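You operate a simulated robot arm through the tools that you are given. There is no shell and no other tool. Be economical: measure what you need, move in short steps, check, and stop when the job is done.

You run a simulated two-armed robot. Do the job below in one go: nothing can be reset, and whatever is moved stays where it is left.

## Task
Blow out both dusty bottles with the wand.
Fine: wand in hand before its valve opens, valve shut before the wand goes back in its holder; the bottles stay put.

The check looks at the end state, three seconds after you hand in, the way a careful person would. Anything else that was tipped, shoved, dropped, spilled or broken makes it a failure.

## Robot
Two 7-joint arms with four-finger grippers on one trunk, on a base that drives. Base frame: it is fixed to the floor where the robot stands at the start and does not move with it; the origin is under the middle of the robot, x ahead of it, y to its left, z up. Lengths are in mm, angles in rad, forces in N, time in s.
The left shoulder is at the start at [40, 181, 1254], the right one opposite. With the tool pointing down near the work surface each hand reaches from about 100 to 740 mm from the robot's upright axis, wherever it stands, measured 20 degrees to its own side. Places, roughly: clear bottle (7x7x23 cm) [400, 200, 700]; wand holder [500, -100, 800]; wand valve [500, -100, 1200]. Payload 3.67 kg a hand.
The TCP of each hand is the grasp point between the finger pads, 28 mm short of the fingertips. In the tool frame z runs along the fingers and y along their closing line. Largest opening 112 mm; the body of the gripper starts 73 mm behind the TCP.
Orientation is that of the tool frame in the base frame, as a unit quaternion [x, y, z, w]. With the fingers straight down and closing along the base's y, the tool's x points along the base's -x, its y along +y and its z along -z.

## Interface
- The arms move only by the tool play_rows. It takes "left_plan", "right_plan" or both (then of equal length, played together; a hand with none holds still); each is a list of rows, each a list of 2 entries, a list of its own where there are three numbers: the shift along the tool's x, y, z in units of 150 mm (1.0 is 150 mm), then the turn, a rotation vector about the tool's x, y, z in units of 120 degrees (1.0 is 120 degrees). In form: [[[tx, ty, tz], [wx, wy, wz]], ...]. A call has 1 to 12 rows; each row is the pose to reach, as a shift and turn from the pose commanded when the call began, along the tool's axes at that moment. "left_hand" and "right_hand" are, for a hand that has rows, the finger opening in m, from 0 to 0.112, set as the call begins (left out, the last holds). A call with a number of a shift or a turn outside -1 to 1 is refused whole. A row lasts 0.2 s, in which the tool goes at most 50 mm and 0.15 rad; a call with a longer step from one row to the next is refused whole, and so is a gripper value outside its range. Where a pose cannot be reached the arm comes as near as it can. A force on the tool above 90 N (or 10 N above the force at the start of the call, whichever is more), or a blocked arm, ends the call early, and 0.2 s more pass. Each finger halts on what it meets, pressing with about 40 N; the grip force reading is that of the motor and also rises with nothing between the fingers. The clock runs only during rows and for 0.2 s after the last one: add rows that repeat a pose to give the fingers time. It gives the time, the measured TCP pose, the force on the tool (base axes), the opening and the grip force at its end, in the units of the frame above (readings bear some noise), with the torque about the TCP (base axes, N m) and any sound that the robot's microphone picked up.
- Cameras (640 x 400 px; columns grow to the right, rows downward): "scene" is now at [108.2, -2.9, 1487.5]; the picture's right is [-0.02, -1.00, -0.00], its down [-0.53, 0.01, -0.84] and it looks along [0.84, -0.02, -0.54] (base axes); focal length 214 px, centre (320, 200). "left" rides on the left gripper at [60, 18, -104] in its tool frame; the picture's right is [-0.29, 0.96, 0.00], its down [-0.80, -0.24, -0.55] and it looks along [-0.53, -0.16, 0.83] (tool axes); focal length 234 px, centre (320, 200). "right" rides on the right gripper at [60, -18, -104] in its tool frame; the picture's right is [0.29, 0.96, 0.00], its down [-0.80, 0.24, -0.55] and it looks along [-0.53, 0.16, 0.83] (tool axes); focal length 234 px, centre (320, 200). There is no depth. A picture from a camera that has moved, and an enlarged one, comes with that camera's place and axes in the base frame and with its lens.
- grab_frame(camera): a new picture of that camera. The clock stands still meanwhile.
- raise_lower(by): slides the trunk up (or, below 0, down) by that many mm; the arms and the scene camera ride with it, the base frame stays. It gives what a move gives, with no picture.
- drive_base(legs): drives the robot by 1 to 6 legs, each [ahead, left, turn to the left] in mm, mm and rad, along the robot's own axes; the way and the turn of a leg run together, so that a leg with both is an arc; at most 1500 mm and 3.142 rad a leg. The arms and the cameras ride along, it lands a little off, and it stops where it bumps. It gives what a move gives.
- head_to(pan, tilt): turns the head with the scene camera to pan (to the left, within 1.501 rad either way) and tilt (down, from -0.506 to 1.204), counted from straight ahead of the robot. It gives what a move gives.
- enlarge(camera, box): a new picture of the part [left, top, right, bottom] of that camera's present view, enlarged. The clock stands still meanwhile.
- job_done(): hands the job in; it is judged then, once.

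Go step by step. Nothing tells you exact positions but the pictures and the camera data: compare them with the known pose of the tool, close in by small moves and look again before you grip or let go. The budget is 120 turns and 88 pictures, counting those below and the enlarged ones. Unless the task says otherwise, let go and move clear before handing in.

The tools are called after "Call:" as a command line: name --argument value ..., lists and objects as JSON in quotes. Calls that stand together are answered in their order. play_rows: Moves the arms, as the interface text tells. Its arguments: {"type":"object","properties":{"left_plan":{"type":"array","items":{"type":"array"}},"left_hand":{"type":"number"},"right_plan":{"type":"array","items":{"type":"array"}},"right_hand":{"type":"number"}},"required":[]} The other tools are called the same way: raise_lower (by) slides the trunk up or down; drive_base (legs) drives the base; head_to (pan, tilt) turns the head that bears the scene camera; grab_frame (camera) takes a picture; enlarge (camera, box) takes an enlarged picture of a part of a camera's view; job_done () hands the job in.

At the start:

```text
clock: 0.0
left_tcp_pos: [403.6, 143.0, 1480.4]
left_orientation: [-0.001, 1.0, -0.001, 0.0]
left_force: [0.2, -0.8, -0.4]
left_torque: [-0.02, -0.01, -0.01]
left_gripper_width: 112.0
left_grasp_force: 0.2
right_tcp_pos: [445.5, -302.3, 1479.5]
right_orientation: [0.0, 1.0, 0.0, 0.001]
right_force: [-0.1, 0.7, 0.9]
right_torque: [-0.01, -0.01, -0.01]
right_gripper_width: 112.0
right_grasp_force: 0.2
trunk travel left (down, up): [-375.0, 139.0]
robot x, y, heading: [1.6, 1.0, 0.002]
head pan, tilt: [-0.024, 0.564]
```

scene: 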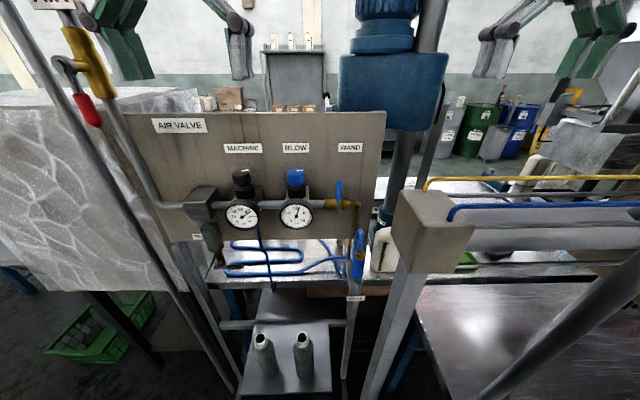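
right: 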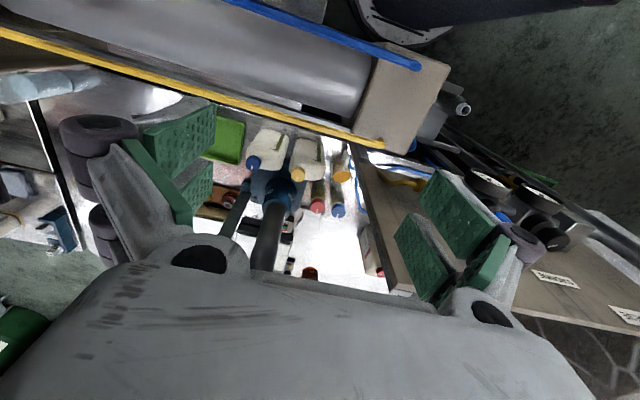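
left: 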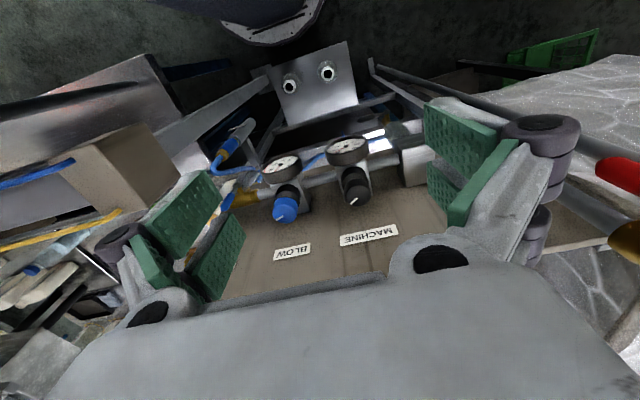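

I see an air panel with two regulators (MACHINE, BLOW), a WAND valve with a blue handle, the wand hanging below it and two bottles on a stand. I'll look closer before moving anything.

Call:
enlarge --camera "scene" --box '[180, 130, 400, 270]'

Call:
enlarge --camera "scene" --box '[220, 220, 420, 400]'

Call:
enlarge --camera "scene" --box '[0, 0, 220, 270]'

```text
2.86 times, centred on (290, 200) of scene
camera zoom: at [108.2, -2.9, 1487.5], right [-0.02, -1.0, 0.0], down [-0.53, 0.01, -0.84], along [0.84, -0.02, -0.54], focal length 613 px, centre (406, 200)
```

zoom: 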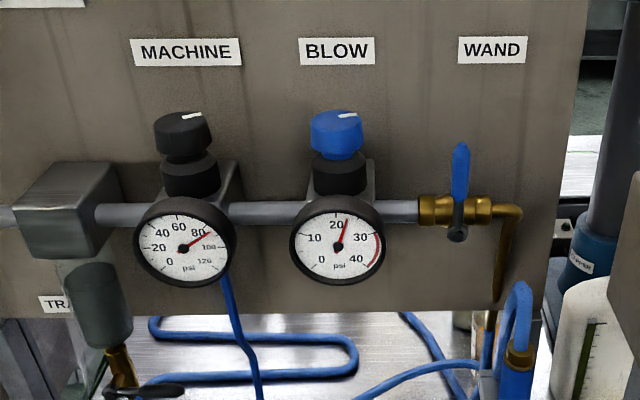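

```text
2.22 times, centred on (320, 310) of scene
camera zoom: at [108.2, -2.9, 1487.5], right [-0.02, -1.0, 0.0], down [-0.53, 0.01, -0.84], along [0.84, -0.02, -0.54], focal length 477 px, centre (320, -44)
```

zoom: 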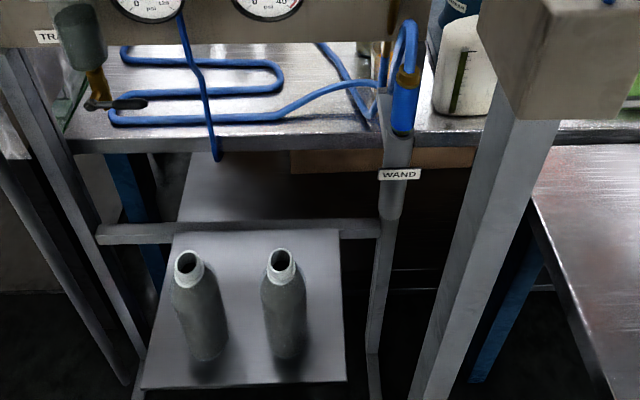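

```text
1.48 times, centred on (110, 135) of scene
camera zoom: at [108.2, -2.9, 1487.5], right [-0.02, -1.0, 0.0], down [-0.53, 0.01, -0.84], along [0.84, -0.02, -0.54], focal length 318 px, centre (631, 296)
```

zoom: 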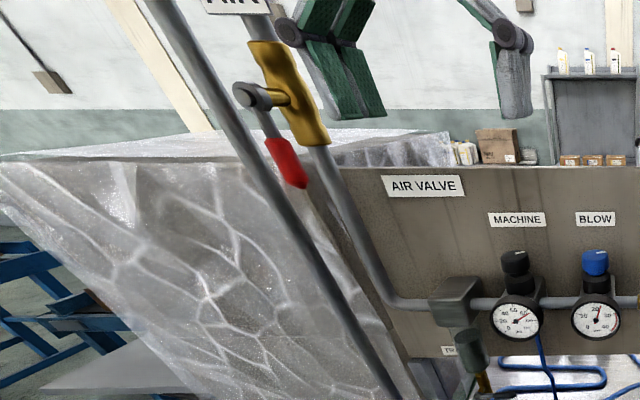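

The wand valve's blue lever stands across its pipe (shut); BLOW reads about 23 psi. I'll enlarge the left gripper's view to triangulate the valve, wand and bottles.

Call:
enlarge --camera "left" --box '[170, 50, 390, 270]'

Call:
head_to --pan -0.1 --tilt 1.0

Call:
grab_frame --camera "scene"

```text
1.82 times, centred on (280, 160) of left
camera zoom: at [344.3, 161.4, 1584.1], right [0.29, 0.96, 0.0], down [0.8, -0.24, 0.55], along [0.53, -0.16, -0.83], focal length 426 px, centre (393, 273)
```

zoom: 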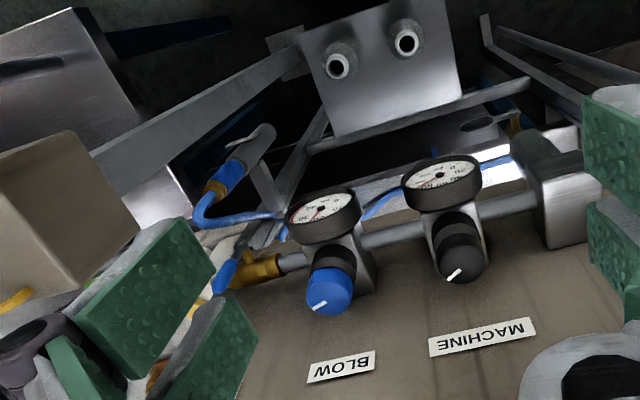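

```text
clock: 0.9
left_tcp_pos: [403.5, 144.6, 1481.4]
left_orientation: [0.001, 1.0, -0.001, 0.0]
left_force: [-0.6, 0.1, -0.1]
left_torque: [0.03, 0.04, 0.01]
left_gripper_width: 112.1
left_grasp_force: 0.0
right_tcp_pos: [445.4, -303.5, 1480.3]
right_orientation: [-0.001, 1.0, 0.0, 0.0]
right_force: [-0.2, -0.3, 0.0]
right_torque: [-0.03, -0.03, 0.01]
right_gripper_width: 112.3
right_grasp_force: 0.1
trunk travel left (down, up): [-375.0, 139.0]
robot x, y, heading: [-1.8, -0.4, 0.004]
head pan, tilt: [-0.099, 1.0]
```

```text
80 pictures are left
camera scene: at [88.2, -7.6, 1452.4], right [-0.1, -1.0, 0.0], down [-0.84, 0.08, -0.54], along [0.54, -0.05, -0.84], focal length 214 px, centre (320, 200)
```

scene: 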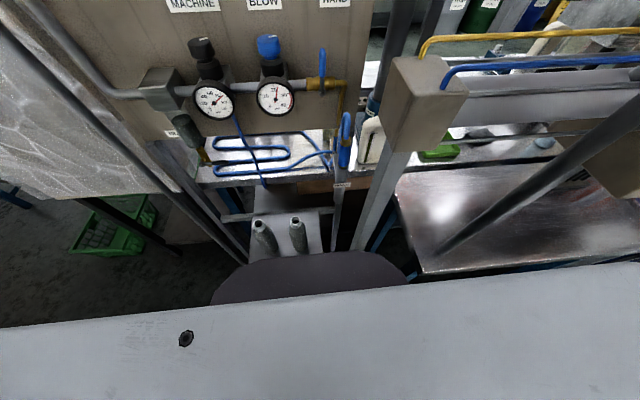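

Rough triangulation: valve hub ≈ [540,-58,1197], wand body ≈ [479,-111,1040], bottle mouths ≈ [428,165,812] and [428,43,812], and a block on a post ≈ [400,-216,1260]. I'll look at both sides for clearance.

Call:
head_to --pan 0.6 --tilt 0.7

Call:
grab_frame --camera "scene"

Call:
head_to --pan -0.6 --tilt 0.7

Call:
grab_frame --camera "scene"

```text
clock: 2.0
left_tcp_pos: [405.2, 143.4, 1479.7]
left_orientation: [0.0, 1.0, -0.001, -0.001]
left_force: [0.0, 0.2, 0.2]
left_torque: [0.01, 0.01, 0.0]
left_gripper_width: 111.8
left_grasp_force: 0.0
right_tcp_pos: [444.4, -303.1, 1479.8]
right_orientation: [0.001, 1.0, 0.0, 0.0]
right_force: [0.4, 0.6, -0.8]
right_torque: [-0.01, 0.0, -0.01]
right_gripper_width: 112.0
right_grasp_force: 0.0
trunk travel left (down, up): [-375.0, 139.0]
robot x, y, heading: [2.8, 0.6, -0.0]
head pan, tilt: [0.6, 0.7]
```

```text
79 pictures are left
camera scene: at [88.9, 47.1, 1475.7], right [0.56, -0.83, 0.0], down [-0.53, -0.36, -0.76], along [0.63, 0.43, -0.64], focal length 214 px, centre (320, 200)
```

scene: 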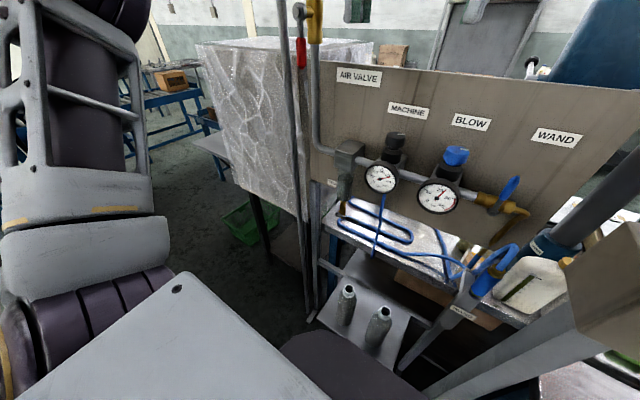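

```text
clock: 3.4
left_tcp_pos: [404.4, 143.7, 1479.7]
left_orientation: [0.0, 1.0, -0.001, 0.0]
left_force: [-0.2, -0.6, 0.3]
left_torque: [0.0, 0.0, 0.01]
left_gripper_width: 112.1
left_grasp_force: 0.0
right_tcp_pos: [444.7, -302.4, 1479.9]
right_orientation: [0.001, 1.0, 0.0, 0.0]
right_force: [-0.8, 0.9, 0.3]
right_torque: [0.02, 0.01, -0.01]
right_gripper_width: 112.0
right_grasp_force: 0.2
trunk travel left (down, up): [-375.0, 139.0]
robot x, y, heading: [-2.2, 1.1, -0.0]
head pan, tilt: [-0.6, 0.7]
```

```text
78 pictures are left
camera scene: at [89.0, -48.7, 1475.7], right [-0.56, -0.83, 0.0], down [-0.53, 0.36, -0.76], along [0.63, -0.43, -0.64], focal length 214 px, centre (320, 200)
```

scene: 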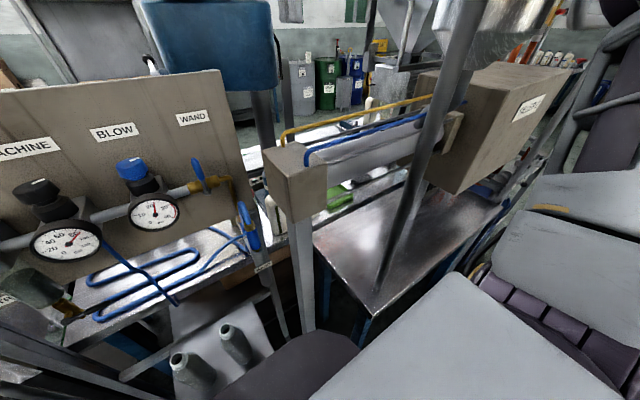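

The left side is clear; the block and post (≈[370,-195,1257]) stand on the right side near the wand. Plan: left hand takes the wand, right hand works the lever. First I turn both hands to point forward, the left coming down.

Call:
play_rows --left_plan '[[[0.05, -0.05, 0.08], [0, -0.068, 0]], [[0.1, -0.1, 0.16], [0, -0.136, 0]], [[0.15, -0.15, 0.24], [0, -0.204, 0]], [[0.2, -0.2, 0.32], [0, -0.272, 0]], [[0.25, -0.25, 0.4], [0, -0.34, 0]], [[0.3, -0.3, 0.5], [0, -0.408, 0]], [[0.35, -0.35, 0.6], [0, -0.476, 0]], [[0.4, -0.4, 0.7], [0, -0.544, 0]], [[0.45, -0.45, 0.8], [0, -0.612, 0]], [[0.5, -0.5, 0.9], [0, -0.68, 0]], [[0.55, -0.5, 1.0], [0, -0.748, 0]], [[0.55, -0.5, 1.0], [0, -0.75, 0]]]' --right_plan '[[[0.0, 0.06, 0], [0, -0.068, 0]], [[0.0, 0.12, 0], [0, -0.136, 0]], [[0.0, 0.18, 0], [0, -0.204, 0]], [[0.0, 0.24, 0], [0, -0.272, 0]], [[0.0, 0.3, 0], [0, -0.34, 0]], [[0.0, 0.36, 0], [0, -0.408, 0]], [[0.0, 0.42, 0], [0, -0.476, 0]], [[0.0, 0.48, 0], [0, -0.544, 0]], [[0.0, 0.54, 0], [0, -0.612, 0]], [[0.0, 0.6, 0], [0, -0.68, 0]], [[0.0, 0.66, 0], [0, -0.748, 0]], [[0.0, 0.66, 0], [0, -0.75, 0]]]'

Call:
grab_frame --camera "left"

Call:
grab_frame --camera "right"

```text
clock: 6.0
left_tcp_pos: [345.4, -6.1, 1382.9]
left_orientation: [-0.021, 0.705, -0.012, 0.709]
left_force: [-0.9, -0.3, 0.4]
left_torque: [0.01, 0.03, -0.02]
left_gripper_width: 112.1
left_grasp_force: 0.0
left hand out of reach, approached as far as the arm can: row 9, 10, 11, 12
right_tcp_pos: [446.3, -200.8, 1480.9]
right_orientation: [0.0, 0.707, 0.0, 0.707]
right_force: [-0.8, 0.6, 0.1]
right_torque: [-0.03, 0.03, -0.03]
right_gripper_width: 112.1
right_grasp_force: 0.1
trunk travel left (down, up): [-375.0, 139.0]
robot x, y, heading: [-0.4, -1.1, 0.003]
head pan, tilt: [-0.6, 0.7]
```

```text
77 pictures are left
camera left: at [241.0, 8.1, 1321.1], right [-0.01, 0.97, 0.24], down [-0.56, -0.21, 0.8], along [0.83, -0.13, 0.54], focal length 234 px, centre (320, 200)
```

left: 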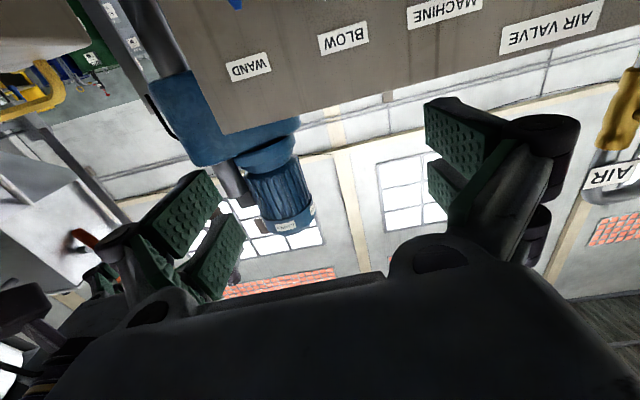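

```text
76 pictures are left
camera right: at [342.2, -218.6, 1422.2], right [0.0, 0.96, -0.29], down [-0.55, 0.24, 0.8], along [0.83, 0.16, 0.53], focal length 234 px, centre (320, 200)
```

right: 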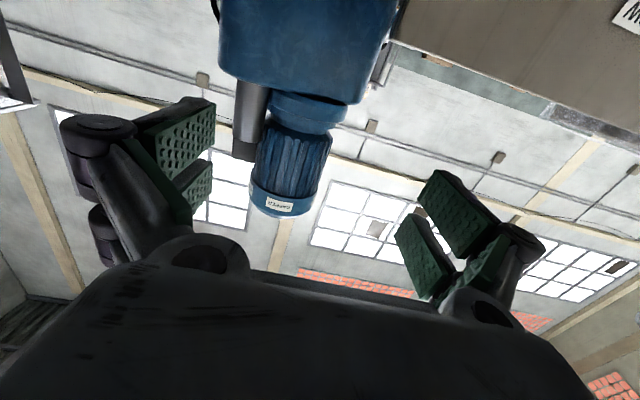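

The straight-forward pose so close to the trunk was out of the left arm's reach. I'll put it further out, yawed inward and pitched down 35°, which also suits its camera.

Call:
play_rows --left_plan '[[[0.08, -0.03, 0.02], [0.033, 0.048, 0.0106]], [[0.16, -0.06, 0.04], [0.067, 0.096, 0.021]], [[0.24, -0.1, 0.06], [0.1, 0.143, 0.032]], [[0.32, -0.14, 0.08], [0.134, 0.191, 0.042]], [[0.42, -0.17, 0.1], [0.167, 0.239, 0.053]], [[0.53, -0.19, 0.12], [0.201, 0.287, 0.0635]], [[0.53, -0.19, 0.12], [0.201, 0.287, 0.0635]]]'

Call:
grab_frame --camera "left"

```text
clock: 7.6
left_tcp_pos: [360.4, -33.8, 1285.0]
left_orientation: [0.191, 0.866, -0.101, 0.45]
left_force: [0.8, -0.1, -0.7]
left_torque: [-0.01, -0.03, -0.02]
left_gripper_width: 112.1
left_grasp_force: 0.0
left hand out of reach, approached as far as the arm can: row 1, 2, 3
right_tcp_pos: [445.5, -202.3, 1482.7]
right_orientation: [0.0, 0.707, 0.0, 0.707]
right_force: [-1.2, -0.2, -0.4]
right_torque: [0.02, 0.0, 0.0]
right_gripper_width: 112.0
right_grasp_force: 0.1
trunk travel left (down, up): [-375.0, 139.0]
robot x, y, heading: [1.5, 2.3, -0.004]
head pan, tilt: [-0.6, 0.7]
```

```text
75 pictures are left
camera left: at [259.4, 31.5, 1294.9], right [0.55, 0.8, 0.23], down [-0.1, -0.22, 0.97], along [0.83, -0.56, -0.04], focal length 234 px, centre (320, 200)
```

left: 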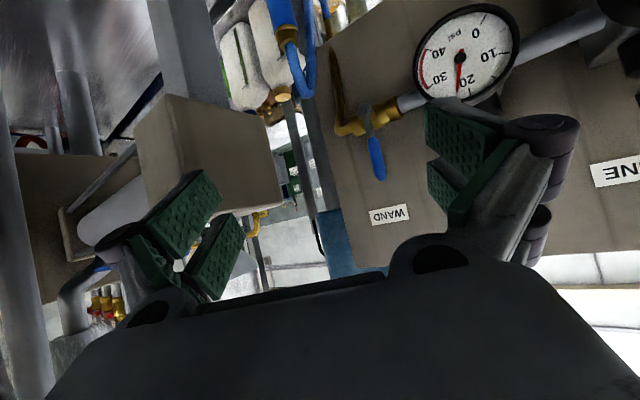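

The lever tip is around [515,-56,1276], with the pivot near z 1190. Next I lower the left hand to see the wand and its holder closely.

Call:
play_rows --left_plan '[[[0.2, 0.017, 0.09], [0, 0, 0]], [[0.4, 0.033, 0.18], [0, 0, 0]], [[0.6, 0.05, 0.26], [0, 0, 0]], [[0.81, 0.067, 0.35], [0, 0, 0]], [[0.81, 0.067, 0.35], [0, 0, 0]]]'

Call:
grab_frame --camera "left"

Call:
head_to --pan -0.15 --tilt 0.75

Call:
grab_frame --camera "scene"

```text
clock: 8.8
left_tcp_pos: [372.2, -64.2, 1158.8]
left_orientation: [0.19, 0.866, -0.1, 0.451]
left_force: [-0.4, 0.5, 0.6]
left_torque: [-0.04, -0.04, -0.01]
left_gripper_width: 112.0
left_grasp_force: 0.2
left hand out of reach, approached as far as the arm can: row 1, 2, 3, 4, 5
right_tcp_pos: [445.9, -201.1, 1481.8]
right_orientation: [0.0, 0.707, 0.0, 0.707]
right_force: [0.0, 0.2, -0.1]
right_torque: [-0.02, 0.0, 0.03]
right_gripper_width: 112.1
right_grasp_force: 0.0
trunk travel left (down, up): [-375.0, 139.0]
robot x, y, heading: [-1.7, -3.2, -0.0]
head pan, tilt: [-0.6, 0.7]
```

```text
74 pictures are left
camera left: at [270.6, 2.1, 1168.5], right [0.55, 0.8, 0.23], down [-0.1, -0.22, 0.97], along [0.83, -0.56, -0.04], focal length 234 px, centre (320, 200)
```

left: 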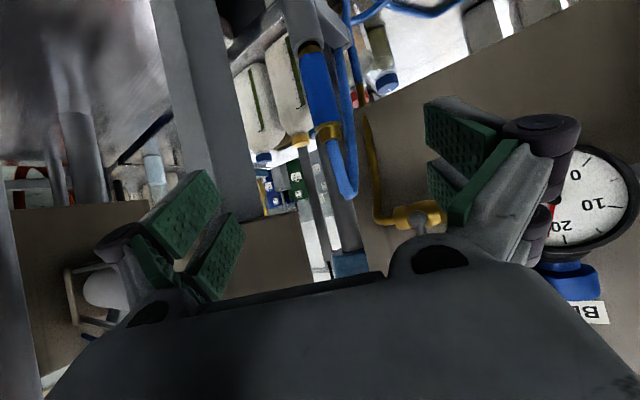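

```text
clock: 9.7
left_tcp_pos: [371.9, -64.9, 1158.7]
left_orientation: [0.19, 0.867, -0.099, 0.451]
left_force: [0.5, 0.1, 0.3]
left_torque: [0.01, 0.02, 0.01]
left_gripper_width: 112.0
left_grasp_force: 0.1
right_tcp_pos: [445.8, -203.0, 1482.7]
right_orientation: [0.0, 0.707, 0.0, 0.707]
right_force: [-0.2, 0.5, 0.1]
right_torque: [0.0, 0.01, 0.03]
right_gripper_width: 111.9
right_grasp_force: 0.0
trunk travel left (down, up): [-375.0, 139.0]
robot x, y, heading: [-0.1, -2.4, -0.002]
head pan, tilt: [-0.15, 0.75]
```

```text
73 pictures are left
camera scene: at [100.8, -13.5, 1471.4], right [-0.15, -0.99, 0.0], down [-0.67, 0.1, -0.73], along [0.72, -0.11, -0.68], focal length 214 px, centre (320, 200)
```

scene: 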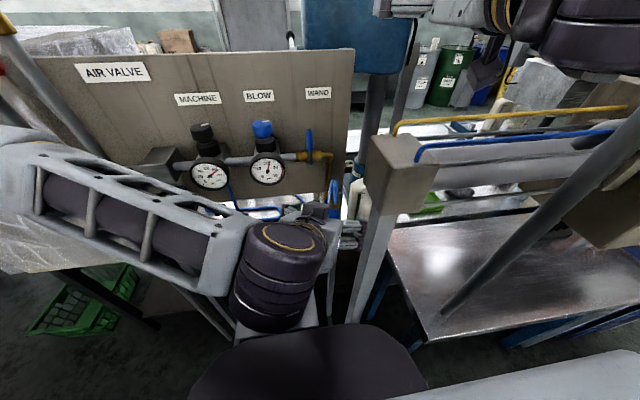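

The left arm is too cramped here, so I want to back up about 130 mm. I'll check both sides behind the robot first.

Call:
head_to --pan 1.5 --tilt 0.7

Call:
grab_frame --camera "scene"

Call:
head_to --pan -1.5 --tilt 0.7

Call:
grab_frame --camera "scene"

Call:
enlarge --camera "left" --box '[220, 0, 480, 240]'

```text
clock: 11.4
left_tcp_pos: [371.5, -65.8, 1160.5]
left_orientation: [0.19, 0.867, -0.099, 0.451]
left_force: [0.4, 1.1, 0.6]
left_torque: [0.01, -0.02, 0.0]
left_gripper_width: 111.9
left_grasp_force: 0.1
right_tcp_pos: [446.2, -204.0, 1481.7]
right_orientation: [0.0, 0.707, 0.0, 0.707]
right_force: [0.0, 0.4, 0.6]
right_torque: [0.02, -0.02, 0.02]
right_gripper_width: 111.8
right_grasp_force: 0.1
trunk travel left (down, up): [-375.0, 139.0]
robot x, y, heading: [0.1, -0.6, 0.003]
head pan, tilt: [1.499, 0.7]
```

```text
72 pictures are left
camera scene: at [24.9, 83.9, 1475.7], right [1.0, -0.07, 0.0], down [-0.05, -0.64, -0.76], along [0.06, 0.76, -0.64], focal length 214 px, centre (320, 200)
```

scene: 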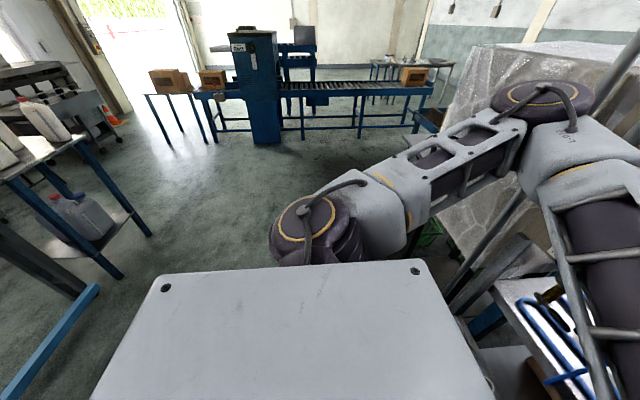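

```text
clock: 14.0
left_tcp_pos: [372.2, -65.3, 1158.5]
left_orientation: [0.19, 0.866, -0.1, 0.451]
left_force: [0.7, 0.1, -0.5]
left_torque: [0.01, 0.01, 0.02]
left_gripper_width: 112.0
left_grasp_force: 0.0
right_tcp_pos: [445.6, -201.1, 1482.0]
right_orientation: [0.001, 0.707, -0.001, 0.707]
right_force: [1.1, -0.5, -0.1]
right_torque: [0.0, 0.01, 0.0]
right_gripper_width: 112.3
right_grasp_force: 0.1
trunk travel left (down, up): [-375.0, 139.0]
robot x, y, heading: [0.3, -0.8, -0.002]
head pan, tilt: [-1.499, 0.7]
```

```text
71 pictures are left
camera scene: at [24.9, -85.5, 1475.7], right [-1.0, -0.07, 0.0], down [-0.05, 0.64, -0.76], along [0.05, -0.76, -0.64], focal length 214 px, centre (320, 200)
```

scene: 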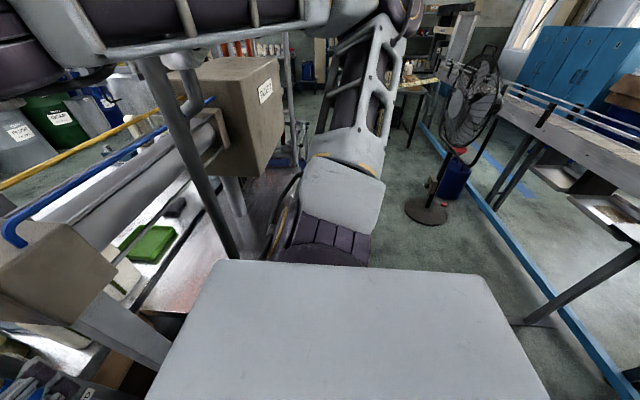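

```text
1.67 times, centred on (350, 120) of left
camera zoom: at [270.7, 1.7, 1168.8], right [0.55, 0.8, 0.24], down [-0.1, -0.22, 0.97], along [0.83, -0.56, -0.04], focal length 390 px, centre (270, 333)
```

zoom: 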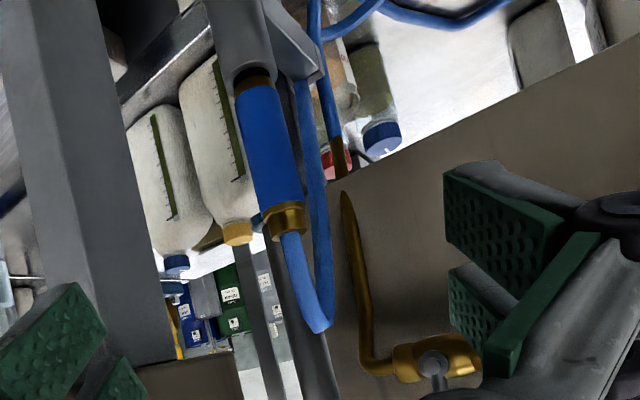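

It's clear behind. The wand body (≈30 mm thick, z≈1007–1084 at about [485,-109]) hangs in a grey holder. I'll back up 130 mm, then look again.

Call:
drive_base --legs '[[-130, 0, 0]]'

Call:
head_to --pan -0.3 --tilt 0.6

Call:
enlarge --camera "scene" --box '[200, 100, 440, 300]'

Call:
grab_frame --camera "left"

```text
clock: 15.3
left_tcp_pos: [242.4, -66.0, 1158.6]
left_orientation: [0.192, 0.866, -0.1, 0.45]
left_force: [0.8, 0.6, -0.8]
left_torque: [0.0, 0.01, 0.02]
left_gripper_width: 112.0
left_grasp_force: 0.2
right_tcp_pos: [316.5, -203.8, 1481.4]
right_orientation: [0.002, 0.708, -0.002, 0.706]
right_force: [-0.2, 0.3, 0.1]
right_torque: [0.03, 0.0, -0.01]
right_gripper_width: 111.9
right_grasp_force: 0.0
trunk travel left (down, up): [-375.0, 139.0]
robot x, y, heading: [-127.8, 1.7, -0.006]
head pan, tilt: [-1.499, 0.7]
```

```text
clock: 16.7
left_tcp_pos: [242.2, -65.9, 1157.8]
left_orientation: [0.191, 0.866, -0.1, 0.451]
left_force: [0.5, 0.6, -1.0]
left_torque: [-0.01, 0.0, 0.01]
left_gripper_width: 112.0
left_grasp_force: 0.1
right_tcp_pos: [313.5, -204.1, 1481.6]
right_orientation: [0.001, 0.707, -0.001, 0.707]
right_force: [0.6, -0.6, -0.4]
right_torque: [0.0, -0.02, 0.04]
right_gripper_width: 112.1
right_grasp_force: 0.0
trunk travel left (down, up): [-375.0, 139.0]
robot x, y, heading: [-130.3, -1.7, -0.0]
head pan, tilt: [-0.3, 0.6]
```

```text
2.00 times, centred on (320, 200) of scene
camera zoom: at [-27.7, -27.1, 1484.3], right [-0.3, -0.95, 0.0], down [-0.54, 0.17, -0.82], along [0.79, -0.25, -0.57], focal length 429 px, centre (320, 200)
```

zoom: 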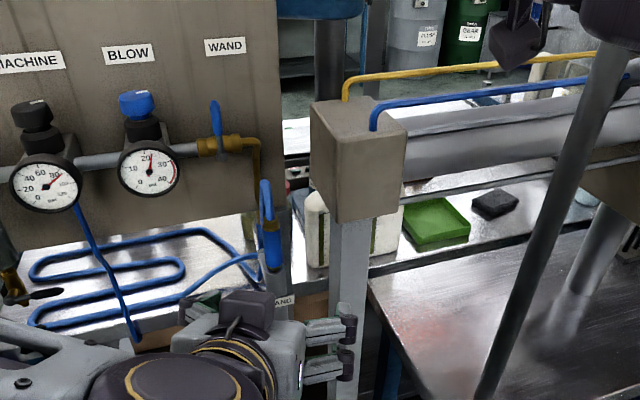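

```text
68 pictures are left
camera left: at [140.1, 1.1, 1168.8], right [0.55, 0.8, 0.24], down [-0.1, -0.22, 0.97], along [0.83, -0.56, -0.04], focal length 234 px, centre (320, 200)
```

left: 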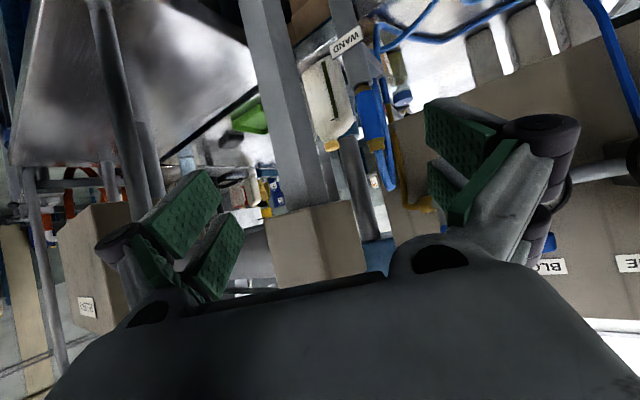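

The block's inner face is at y≈-183 (x 383–540, z 1150–1274), which leaves room beside the wand. I move the left hand to a pre-grasp about 110 mm short of the wand.

Call:
play_rows --left_plan '[[[-0.06, 0.09, 0.2], [0, 0, 0]], [[-0.12, 0.18, 0.4], [0, 0, 0]], [[-0.18, 0.27, 0.6], [0, 0, 0]], [[-0.24, 0.36, 0.8], [0, 0, 0]], [[-0.285, 0.43, 0.97], [0, 0, 0]], [[-0.285, 0.43, 0.97], [0, 0, 0]]]'

Call:
grab_frame --camera "left"

Call:
enlarge --camera "scene" --box '[200, 100, 440, 300]'

```text
clock: 18.1
left_tcp_pos: [396.4, -66.9, 1111.0]
left_orientation: [0.191, 0.866, -0.1, 0.451]
left_force: [0.7, 0.3, 0.2]
left_torque: [0.01, -0.01, 0.03]
left_gripper_width: 111.7
left_grasp_force: 0.0
right_tcp_pos: [313.9, -203.5, 1481.7]
right_orientation: [0.001, 0.707, -0.001, 0.707]
right_force: [-0.5, -0.3, -0.1]
right_torque: [0.0, 0.0, 0.03]
right_gripper_width: 111.9
right_grasp_force: 0.1
trunk travel left (down, up): [-375.0, 139.0]
robot x, y, heading: [-128.4, -0.6, -0.002]
head pan, tilt: [-0.3, 0.6]
```

```text
67 pictures are left
camera left: at [295.5, -1.0, 1121.0], right [0.55, 0.8, 0.24], down [-0.1, -0.22, 0.97], along [0.83, -0.56, -0.04], focal length 234 px, centre (320, 200)
```

left: 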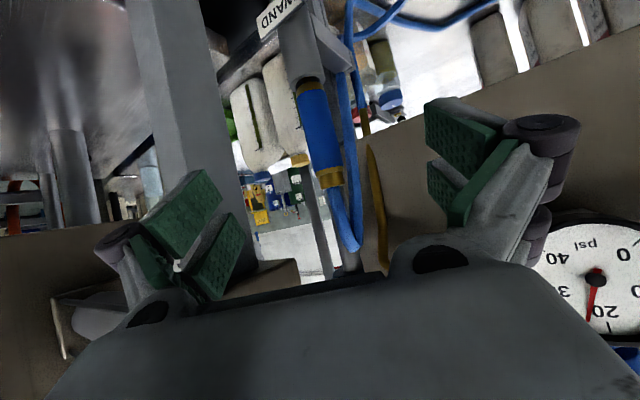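

```text
2.00 times, centred on (320, 200) of scene
camera zoom: at [-28.0, -27.0, 1484.4], right [-0.3, -0.95, 0.0], down [-0.54, 0.17, -0.83], along [0.79, -0.25, -0.56], focal length 429 px, centre (320, 200)
```

zoom: 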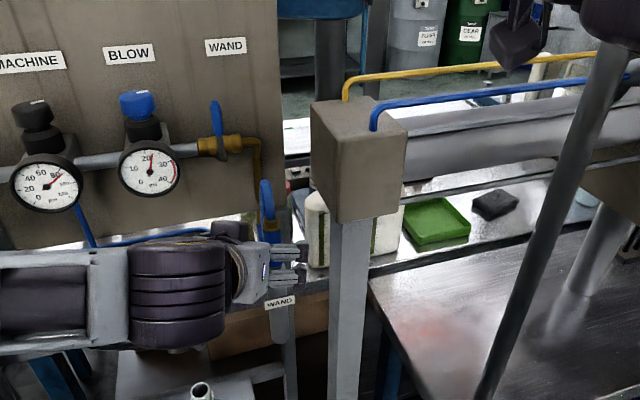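

The wand axis comes out at about [490,-114], body z 1005–1083, straight along the tool axis. I advance 75 mm and look.

Call:
play_rows --left_plan '[[[0, 0, 0.2], [0, 0, 0]], [[-0.005, -0.005, 0.4], [0, 0, 0]], [[-0.01, -0.01, 0.55], [0, 0, 0]], [[-0.01, -0.01, 0.55], [0, 0, 0]]]'

Call:
grab_frame --camera "left"

Call:
enlarge --camera "scene" --box '[260, 160, 380, 260]'

```text
clock: 19.1
left_tcp_pos: [458.5, -97.5, 1063.9]
left_orientation: [0.191, 0.866, -0.1, 0.451]
left_force: [-0.7, 0.1, -0.9]
left_torque: [0.01, -0.01, 0.0]
left_gripper_width: 112.2
left_grasp_force: 0.0
right_tcp_pos: [314.4, -202.9, 1481.8]
right_orientation: [0.002, 0.707, -0.002, 0.707]
right_force: [1.1, -0.7, 0.8]
right_torque: [-0.05, -0.01, -0.02]
right_gripper_width: 111.9
right_grasp_force: 0.0
trunk travel left (down, up): [-375.0, 139.0]
robot x, y, heading: [-129.2, 1.7, -0.002]
head pan, tilt: [-0.3, 0.6]
```

```text
65 pictures are left
camera left: at [358.2, -30.7, 1074.4], right [0.55, 0.8, 0.24], down [-0.1, -0.22, 0.97], along [0.83, -0.56, -0.04], focal length 234 px, centre (320, 200)
```

left: 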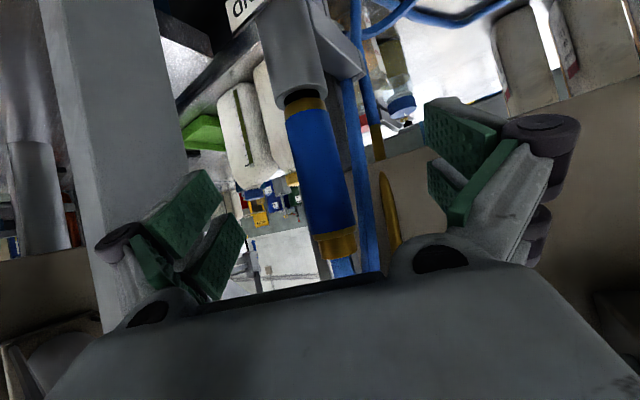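

```text
4.00 times, centred on (320, 210) of scene
camera zoom: at [-27.6, -26.8, 1484.3], right [-0.3, -0.95, 0.0], down [-0.54, 0.17, -0.83], along [0.79, -0.25, -0.56], focal length 858 px, centre (320, 160)
```

zoom: 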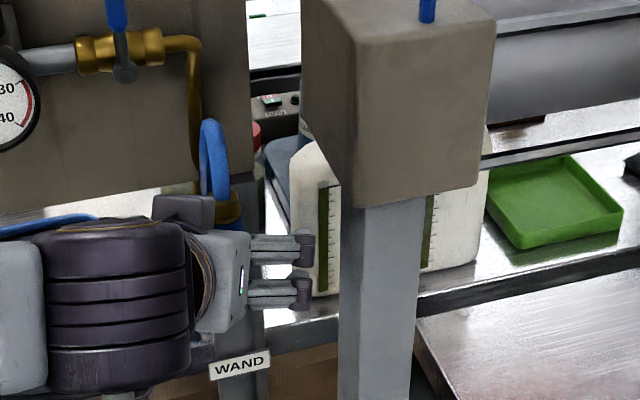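

The wand stays centred between the fingers. I advance the last 36 mm and look before closing.

Call:
play_rows --left_plan '[[[0, 0, 0.12], [0, 0, 0]], [[0, 0, 0.24], [0, 0, 0]], [[0, 0, 0.24], [0, 0, 0]]]'

Call:
grab_frame --camera "left"

```text
clock: 19.9
left_tcp_pos: [483.4, -110.2, 1040.4]
left_orientation: [0.191, 0.866, -0.1, 0.451]
left_force: [-0.6, -0.4, 1.3]
left_torque: [0.01, 0.02, 0.0]
left_gripper_width: 112.1
left_grasp_force: 0.0
right_tcp_pos: [315.0, -203.5, 1481.2]
right_orientation: [0.002, 0.707, -0.002, 0.707]
right_force: [0.1, 0.5, -0.4]
right_torque: [0.0, -0.03, -0.01]
right_gripper_width: 112.1
right_grasp_force: 0.1
trunk travel left (down, up): [-375.0, 139.0]
robot x, y, heading: [-130.0, 3.0, -0.002]
head pan, tilt: [-0.3, 0.6]
```

```text
63 pictures are left
camera left: at [383.5, -43.3, 1052.2], right [0.55, 0.8, 0.24], down [-0.1, -0.22, 0.97], along [0.83, -0.56, -0.04], focal length 234 px, centre (320, 200)
```

left: 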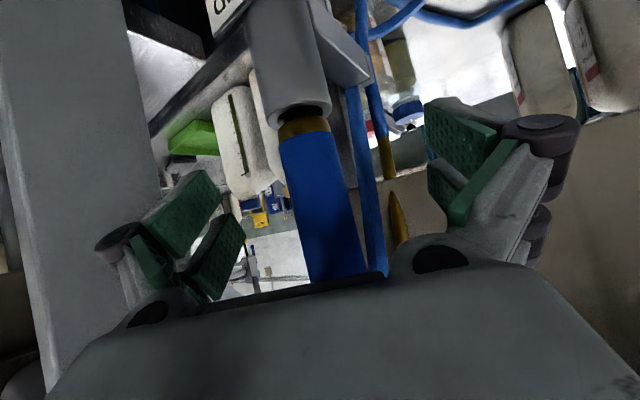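

The wand sits between the pads. I close the left fingers on it.

Call:
play_rows --left_plan '[[[0, 0, 0], [0, 0, 0]], [[0, 0, 0], [0, 0, 0]], [[0, 0, 0], [0, 0, 0]], [[0, 0, 0], [0, 0, 0]], [[0, 0, 0], [0, 0, 0]], [[0, 0, 0], [0, 0, 0]], [[0, 0, 0], [0, 0, 0]]]' --left_hand 0.01

Call:
grab_frame --camera "left"

```text
clock: 21.5
left_tcp_pos: [485.0, -110.4, 1042.9]
left_orientation: [0.192, 0.866, -0.101, 0.451]
left_force: [-0.7, 0.0, 1.3]
left_torque: [-0.04, 0.02, 0.02]
left_gripper_width: 26.0
left_grasp_force: 40.5
right_tcp_pos: [315.0, -202.6, 1481.3]
right_orientation: [0.002, 0.708, -0.002, 0.707]
right_force: [0.8, 1.0, 0.0]
right_torque: [-0.03, 0.01, 0.0]
right_gripper_width: 112.1
right_grasp_force: 0.0
trunk travel left (down, up): [-375.0, 139.0]
robot x, y, heading: [-127.3, 0.5, -0.005]
head pan, tilt: [-0.3, 0.6]
```

```text
62 pictures are left
camera left: at [383.6, -43.4, 1052.2], right [0.55, 0.8, 0.24], down [-0.1, -0.22, 0.97], along [0.83, -0.56, -0.04], focal length 234 px, centre (320, 200)
```

left: 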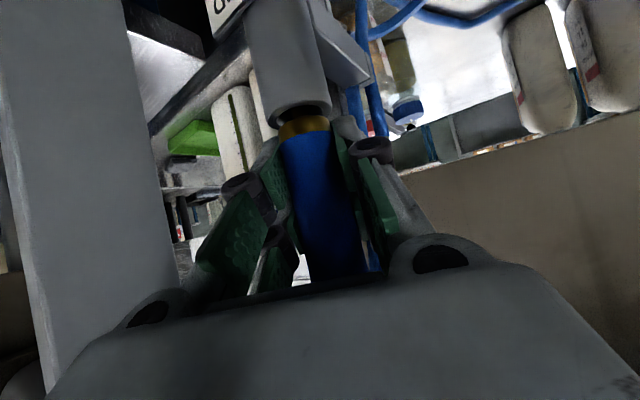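

The grip is firm at 26 mm and the wand stands vertical in its tube. I lift straight up 100 mm slowly.

Call:
play_rows --left_plan '[[[-0.055, 0, -0.038], [0, 0, 0]], [[-0.164, 0, -0.115], [0, 0, 0]], [[-0.273, 0, -0.191], [0, 0, 0]], [[-0.382, 0, -0.267], [0, 0, 0]], [[-0.491, 0, -0.344], [0, 0, 0]], [[-0.545, 0, -0.382], [0, 0, 0]], [[-0.545, 0, -0.382], [0, 0, 0]]]'

Call:
grab_frame --camera "left"

Call:
enlarge --camera "scene" --box '[200, 100, 440, 300]'

```text
clock: 23.1
left_tcp_pos: [486.6, -111.4, 1142.8]
left_orientation: [0.192, 0.866, -0.1, 0.45]
left_force: [-0.3, -0.9, -1.2]
left_torque: [0.01, 0.0, 0.03]
left_gripper_width: 25.9
left_grasp_force: 40.1
right_tcp_pos: [315.4, -203.1, 1481.7]
right_orientation: [0.001, 0.708, -0.001, 0.706]
right_force: [-0.5, -0.5, -0.2]
right_torque: [0.0, 0.0, 0.04]
right_gripper_width: 111.9
right_grasp_force: 0.0
trunk travel left (down, up): [-375.0, 139.0]
robot x, y, heading: [-129.1, 3.5, -0.005]
head pan, tilt: [-0.3, 0.6]
```

```text
61 pictures are left
camera left: at [385.1, -44.5, 1153.4], right [0.55, 0.8, 0.23], down [-0.1, -0.22, 0.97], along [0.83, -0.56, -0.04], focal length 234 px, centre (320, 200)
```

left: 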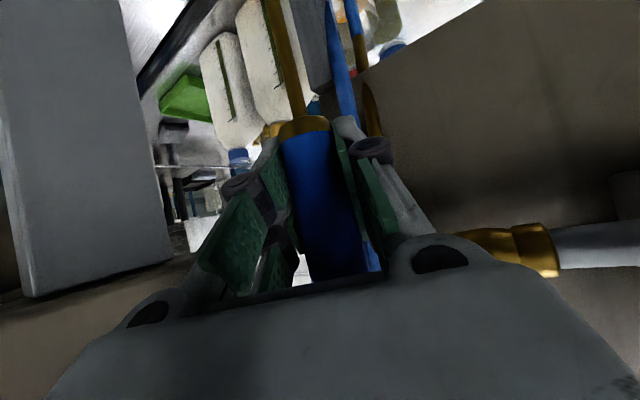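

```text
2.00 times, centred on (320, 200) of scene
camera zoom: at [-27.2, -27.0, 1484.3], right [-0.3, -0.95, 0.0], down [-0.54, 0.17, -0.82], along [0.79, -0.25, -0.57], focal length 429 px, centre (320, 200)
```

zoom: 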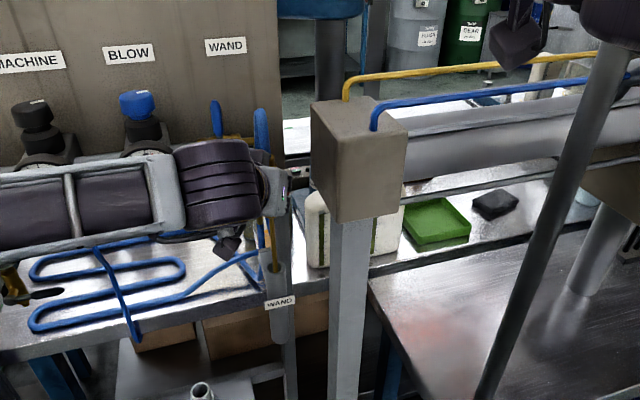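

The brass lance is sliding out of the tube freely. I lift another 90 mm and check whether the tip is out.

Call:
play_rows --left_plan '[[[-0.109, 0, -0.076], [0, 0, 0]], [[-0.218, 0, -0.153], [0, 0, 0]], [[-0.327, 0, -0.229], [0, 0, 0]], [[-0.436, 0, -0.305], [0, 0, 0]], [[-0.491, 0, -0.344], [0, 0, 0]], [[-0.491, 0, -0.344], [0, 0, 0]]]'

Call:
grab_frame --camera "left"

Call:
enlarge --camera "scene" --box '[200, 100, 440, 300]'

```text
clock: 24.5
left_tcp_pos: [486.6, -110.1, 1233.1]
left_orientation: [0.191, 0.866, -0.1, 0.45]
left_force: [0.5, 0.0, -1.9]
left_torque: [0.01, -0.04, -0.01]
left_gripper_width: 25.8
left_grasp_force: 40.2
right_tcp_pos: [316.2, -203.0, 1481.1]
right_orientation: [0.001, 0.708, -0.001, 0.707]
right_force: [-0.1, 0.2, -0.1]
right_torque: [-0.01, -0.01, 0.01]
right_gripper_width: 112.1
right_grasp_force: 0.0
trunk travel left (down, up): [-375.0, 139.0]
robot x, y, heading: [-129.8, 3.2, -0.001]
head pan, tilt: [-0.3, 0.6]
```

```text
59 pictures are left
camera left: at [386.3, -44.0, 1243.0], right [0.55, 0.8, 0.23], down [-0.1, -0.22, 0.97], along [0.83, -0.56, -0.04], focal length 234 px, centre (320, 200)
```

left: 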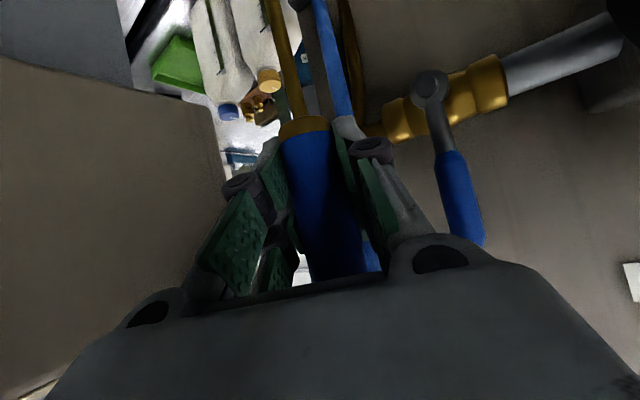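

```text
2.00 times, centred on (320, 200) of scene
camera zoom: at [-27.1, -27.1, 1484.3], right [-0.3, -0.95, 0.0], down [-0.54, 0.17, -0.82], along [0.79, -0.25, -0.57], focal length 429 px, centre (320, 200)
```

zoom: 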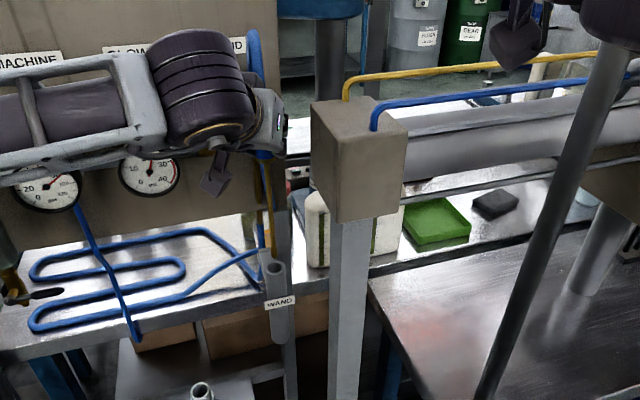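

I check whether the lance tip has cleared the tube.

Call:
enlarge --camera "scene" --box '[280, 160, 340, 210]'

Call:
enlarge --camera "scene" --box '[280, 195, 340, 255]'

Call:
enlarge --camera "left" --box '[220, 0, 420, 130]'

```text
8.00 times, centred on (310, 185) of scene
camera zoom: at [-27.1, -27.1, 1484.3], right [-0.3, -0.95, 0.0], down [-0.54, 0.17, -0.82], along [0.79, -0.25, -0.57], focal length 1716 px, centre (400, 320)
```

zoom: 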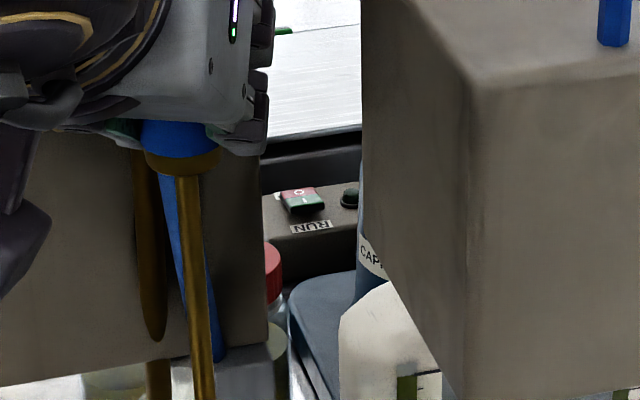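

```text
6.67 times, centred on (310, 225) of scene
camera zoom: at [-27.1, -27.1, 1484.3], right [-0.3, -0.95, 0.0], down [-0.54, 0.17, -0.82], along [0.79, -0.25, -0.57], focal length 1430 px, centre (387, 33)
```

zoom: 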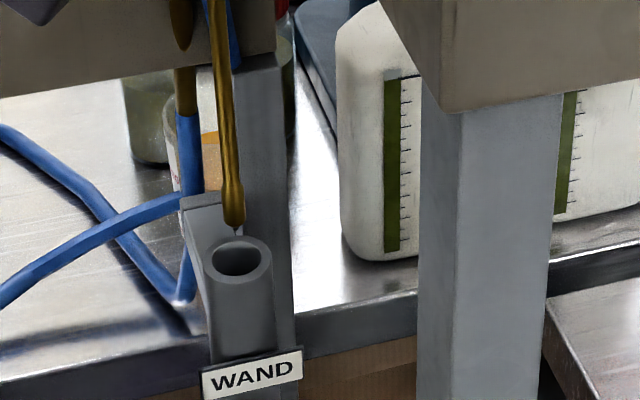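

```text
3.08 times, centred on (320, 65) of left
camera zoom: at [386.3, -44.0, 1243.0], right [0.55, 0.8, 0.23], down [-0.1, -0.22, 0.97], along [0.83, -0.56, -0.04], focal length 720 px, centre (320, 615)
```

zoom: 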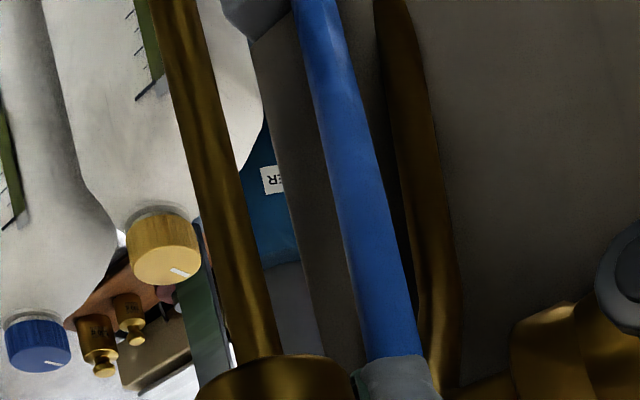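

The tip is just clear of the tube (wand tip ≈222 mm below the TCP). I raise it a little more, pull back toward the robot, then left to a parking spot clear of the lever.

Call:
play_rows --left_plan '[[[-0.109, 0, -0.076], [0, 0, 0]], [[-0.005, -0.085, -0.224], [0, 0, 0]], [[0.099, -0.169, -0.373], [0, 0, 0]], [[0.203, -0.254, -0.521], [0, 0, 0]], [[0.307, -0.338, -0.669], [0, 0, 0]], [[0.359, -0.142, -0.744], [0, 0, 0]], [[0.411, 0.055, -0.82], [0, 0, 0]], [[0.463, 0.252, -0.895], [0, 0, 0]], [[0.515, 0.448, -0.97], [0, 0, 0]], [[0.515, 0.448, -0.97], [0, 0, 0]]]'

Call:
head_to --pan 0.05 --tilt 0.75

Call:
grab_frame --camera "scene"

```text
clock: 26.7
left_tcp_pos: [363.5, 16.9, 1254.5]
left_orientation: [0.192, 0.866, -0.1, 0.45]
left_force: [0.2, -1.5, -1.3]
left_torque: [0.02, -0.02, 0.03]
left_gripper_width: 25.9
left_grasp_force: 40.6
right_tcp_pos: [315.4, -204.7, 1481.1]
right_orientation: [0.002, 0.708, -0.001, 0.706]
right_force: [-0.1, 0.0, 0.9]
right_torque: [0.02, 0.0, 0.03]
right_gripper_width: 112.2
right_grasp_force: 0.0
trunk travel left (down, up): [-375.0, 139.0]
robot x, y, heading: [-131.0, 0.5, -0.002]
head pan, tilt: [-0.3, 0.6]
```

```text
clock: 27.5
left_tcp_pos: [364.2, 17.4, 1254.3]
left_orientation: [0.192, 0.866, -0.1, 0.451]
left_force: [-0.3, 0.1, -2.0]
left_torque: [-0.01, -0.02, 0.01]
left_gripper_width: 26.0
left_grasp_force: 39.5
right_tcp_pos: [315.1, -203.9, 1481.5]
right_orientation: [0.002, 0.708, -0.002, 0.706]
right_force: [0.5, -0.1, -1.0]
right_torque: [-0.03, 0.0, 0.02]
right_gripper_width: 111.9
right_grasp_force: 0.0
trunk travel left (down, up): [-375.0, 139.0]
robot x, y, heading: [-132.7, 0.5, -0.001]
head pan, tilt: [0.051, 0.75]
```

```text
54 pictures are left
camera scene: at [-29.0, 3.5, 1471.5], right [0.05, -1.0, 0.0], down [-0.68, -0.03, -0.73], along [0.73, 0.03, -0.68], focal length 214 px, centre (320, 200)
```

scene: 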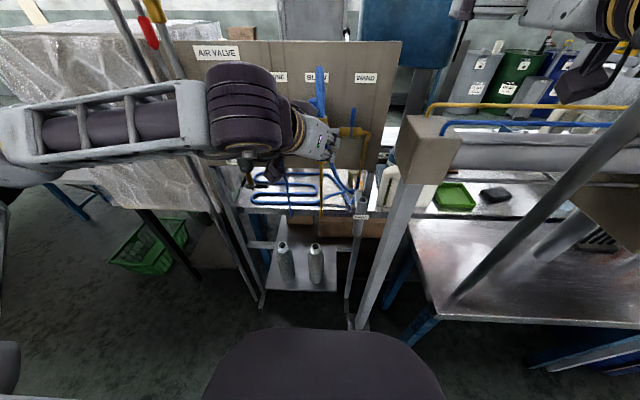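

Both bottles and the wand are in view. I enlarge the scene, and point the right hand down for a second view of the bottles.

Call:
enlarge --camera "scene" --box '[260, 210, 350, 300]'

Call:
enlarge --camera "scene" --box '[280, 110, 400, 220]'

Call:
play_rows --right_plan '[[[0, 0.06, 0], [0, 0.068, 0]], [[0, 0.12, 0], [0, 0.136, 0]], [[0, 0.18, 0], [0, 0.204, 0]], [[0, 0.24, 0], [0, 0.272, 0]], [[0, 0.3, 0], [0, 0.34, 0]], [[0, 0.36, 0], [0, 0.408, 0]], [[0, 0.42, 0], [0, 0.476, 0]], [[0, 0.48, 0], [0, 0.544, 0]], [[0, 0.54, 0], [0, 0.612, 0]], [[0, 0.6, 0], [0, 0.68, 0]], [[0, 0.6, 0], [0, 0.75, 0]], [[0, 0.6, 0], [0, 0.75, 0]]]'

Call:
grab_frame --camera "right"

```text
4.44 times, centred on (305, 255) of scene
camera zoom: at [-29.0, 3.5, 1471.5], right [0.05, -1.0, 0.0], down [-0.68, -0.03, -0.73], along [0.73, 0.03, -0.68], focal length 953 px, centre (387, -44)
```

zoom: 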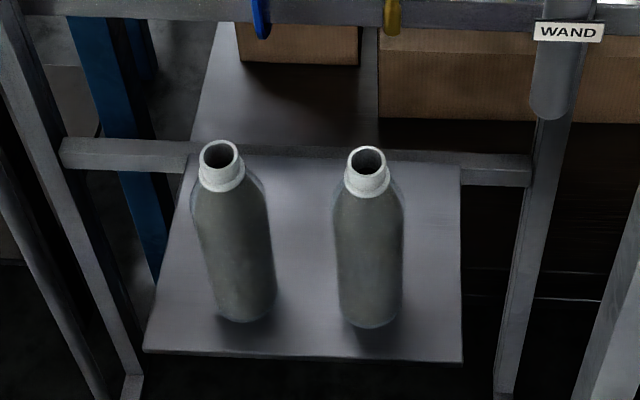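

```text
3.64 times, centred on (340, 165) of scene
camera zoom: at [-29.0, 3.5, 1471.5], right [0.05, -1.0, 0.0], down [-0.68, -0.03, -0.73], along [0.73, 0.03, -0.68], focal length 780 px, centre (247, 327)
```

zoom: 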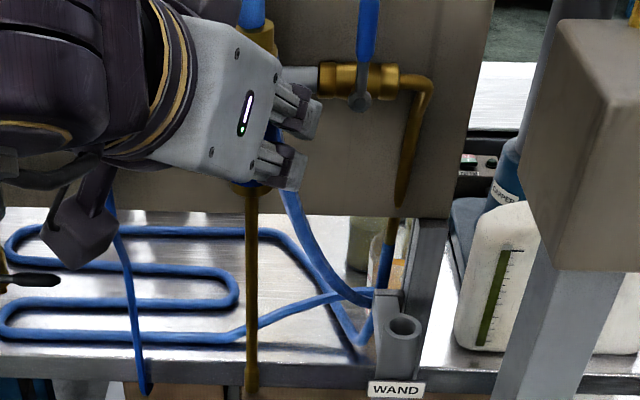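

```text
clock: 30.1
left_tcp_pos: [363.0, 17.9, 1256.1]
left_orientation: [0.192, 0.866, -0.101, 0.451]
left_force: [0.2, 0.8, -2.0]
left_torque: [0.01, -0.02, 0.01]
left_gripper_width: 25.7
left_grasp_force: 40.4
right_tcp_pos: [301.0, -132.4, 1467.2]
right_orientation: [0.002, 1.0, 0.0, 0.0]
right_force: [-1.2, -0.3, 0.0]
right_torque: [0.0, -0.04, 0.01]
right_gripper_width: 112.1
right_grasp_force: 0.1
right hand out of reach, approached as far as the arm can: row 10, 11, 12
trunk travel left (down, up): [-375.0, 139.0]
robot x, y, heading: [-133.1, 0.5, -0.002]
head pan, tilt: [0.051, 0.75]
```

```text
51 pictures are left
camera right: at [240.7, -149.6, 1572.0], right [-0.28, 0.96, 0.0], down [0.8, 0.24, 0.56], along [0.53, 0.16, -0.83], focal length 234 px, centre (320, 200)
```

right: 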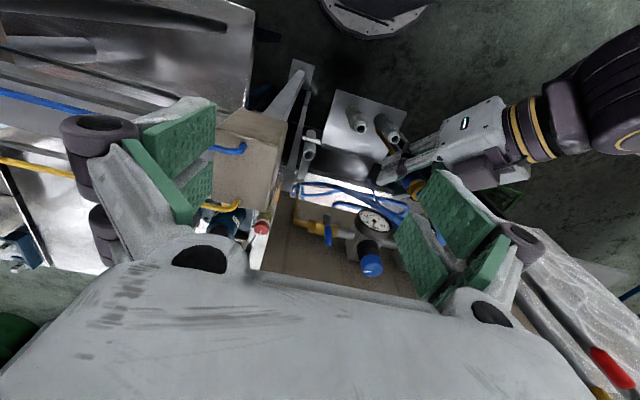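

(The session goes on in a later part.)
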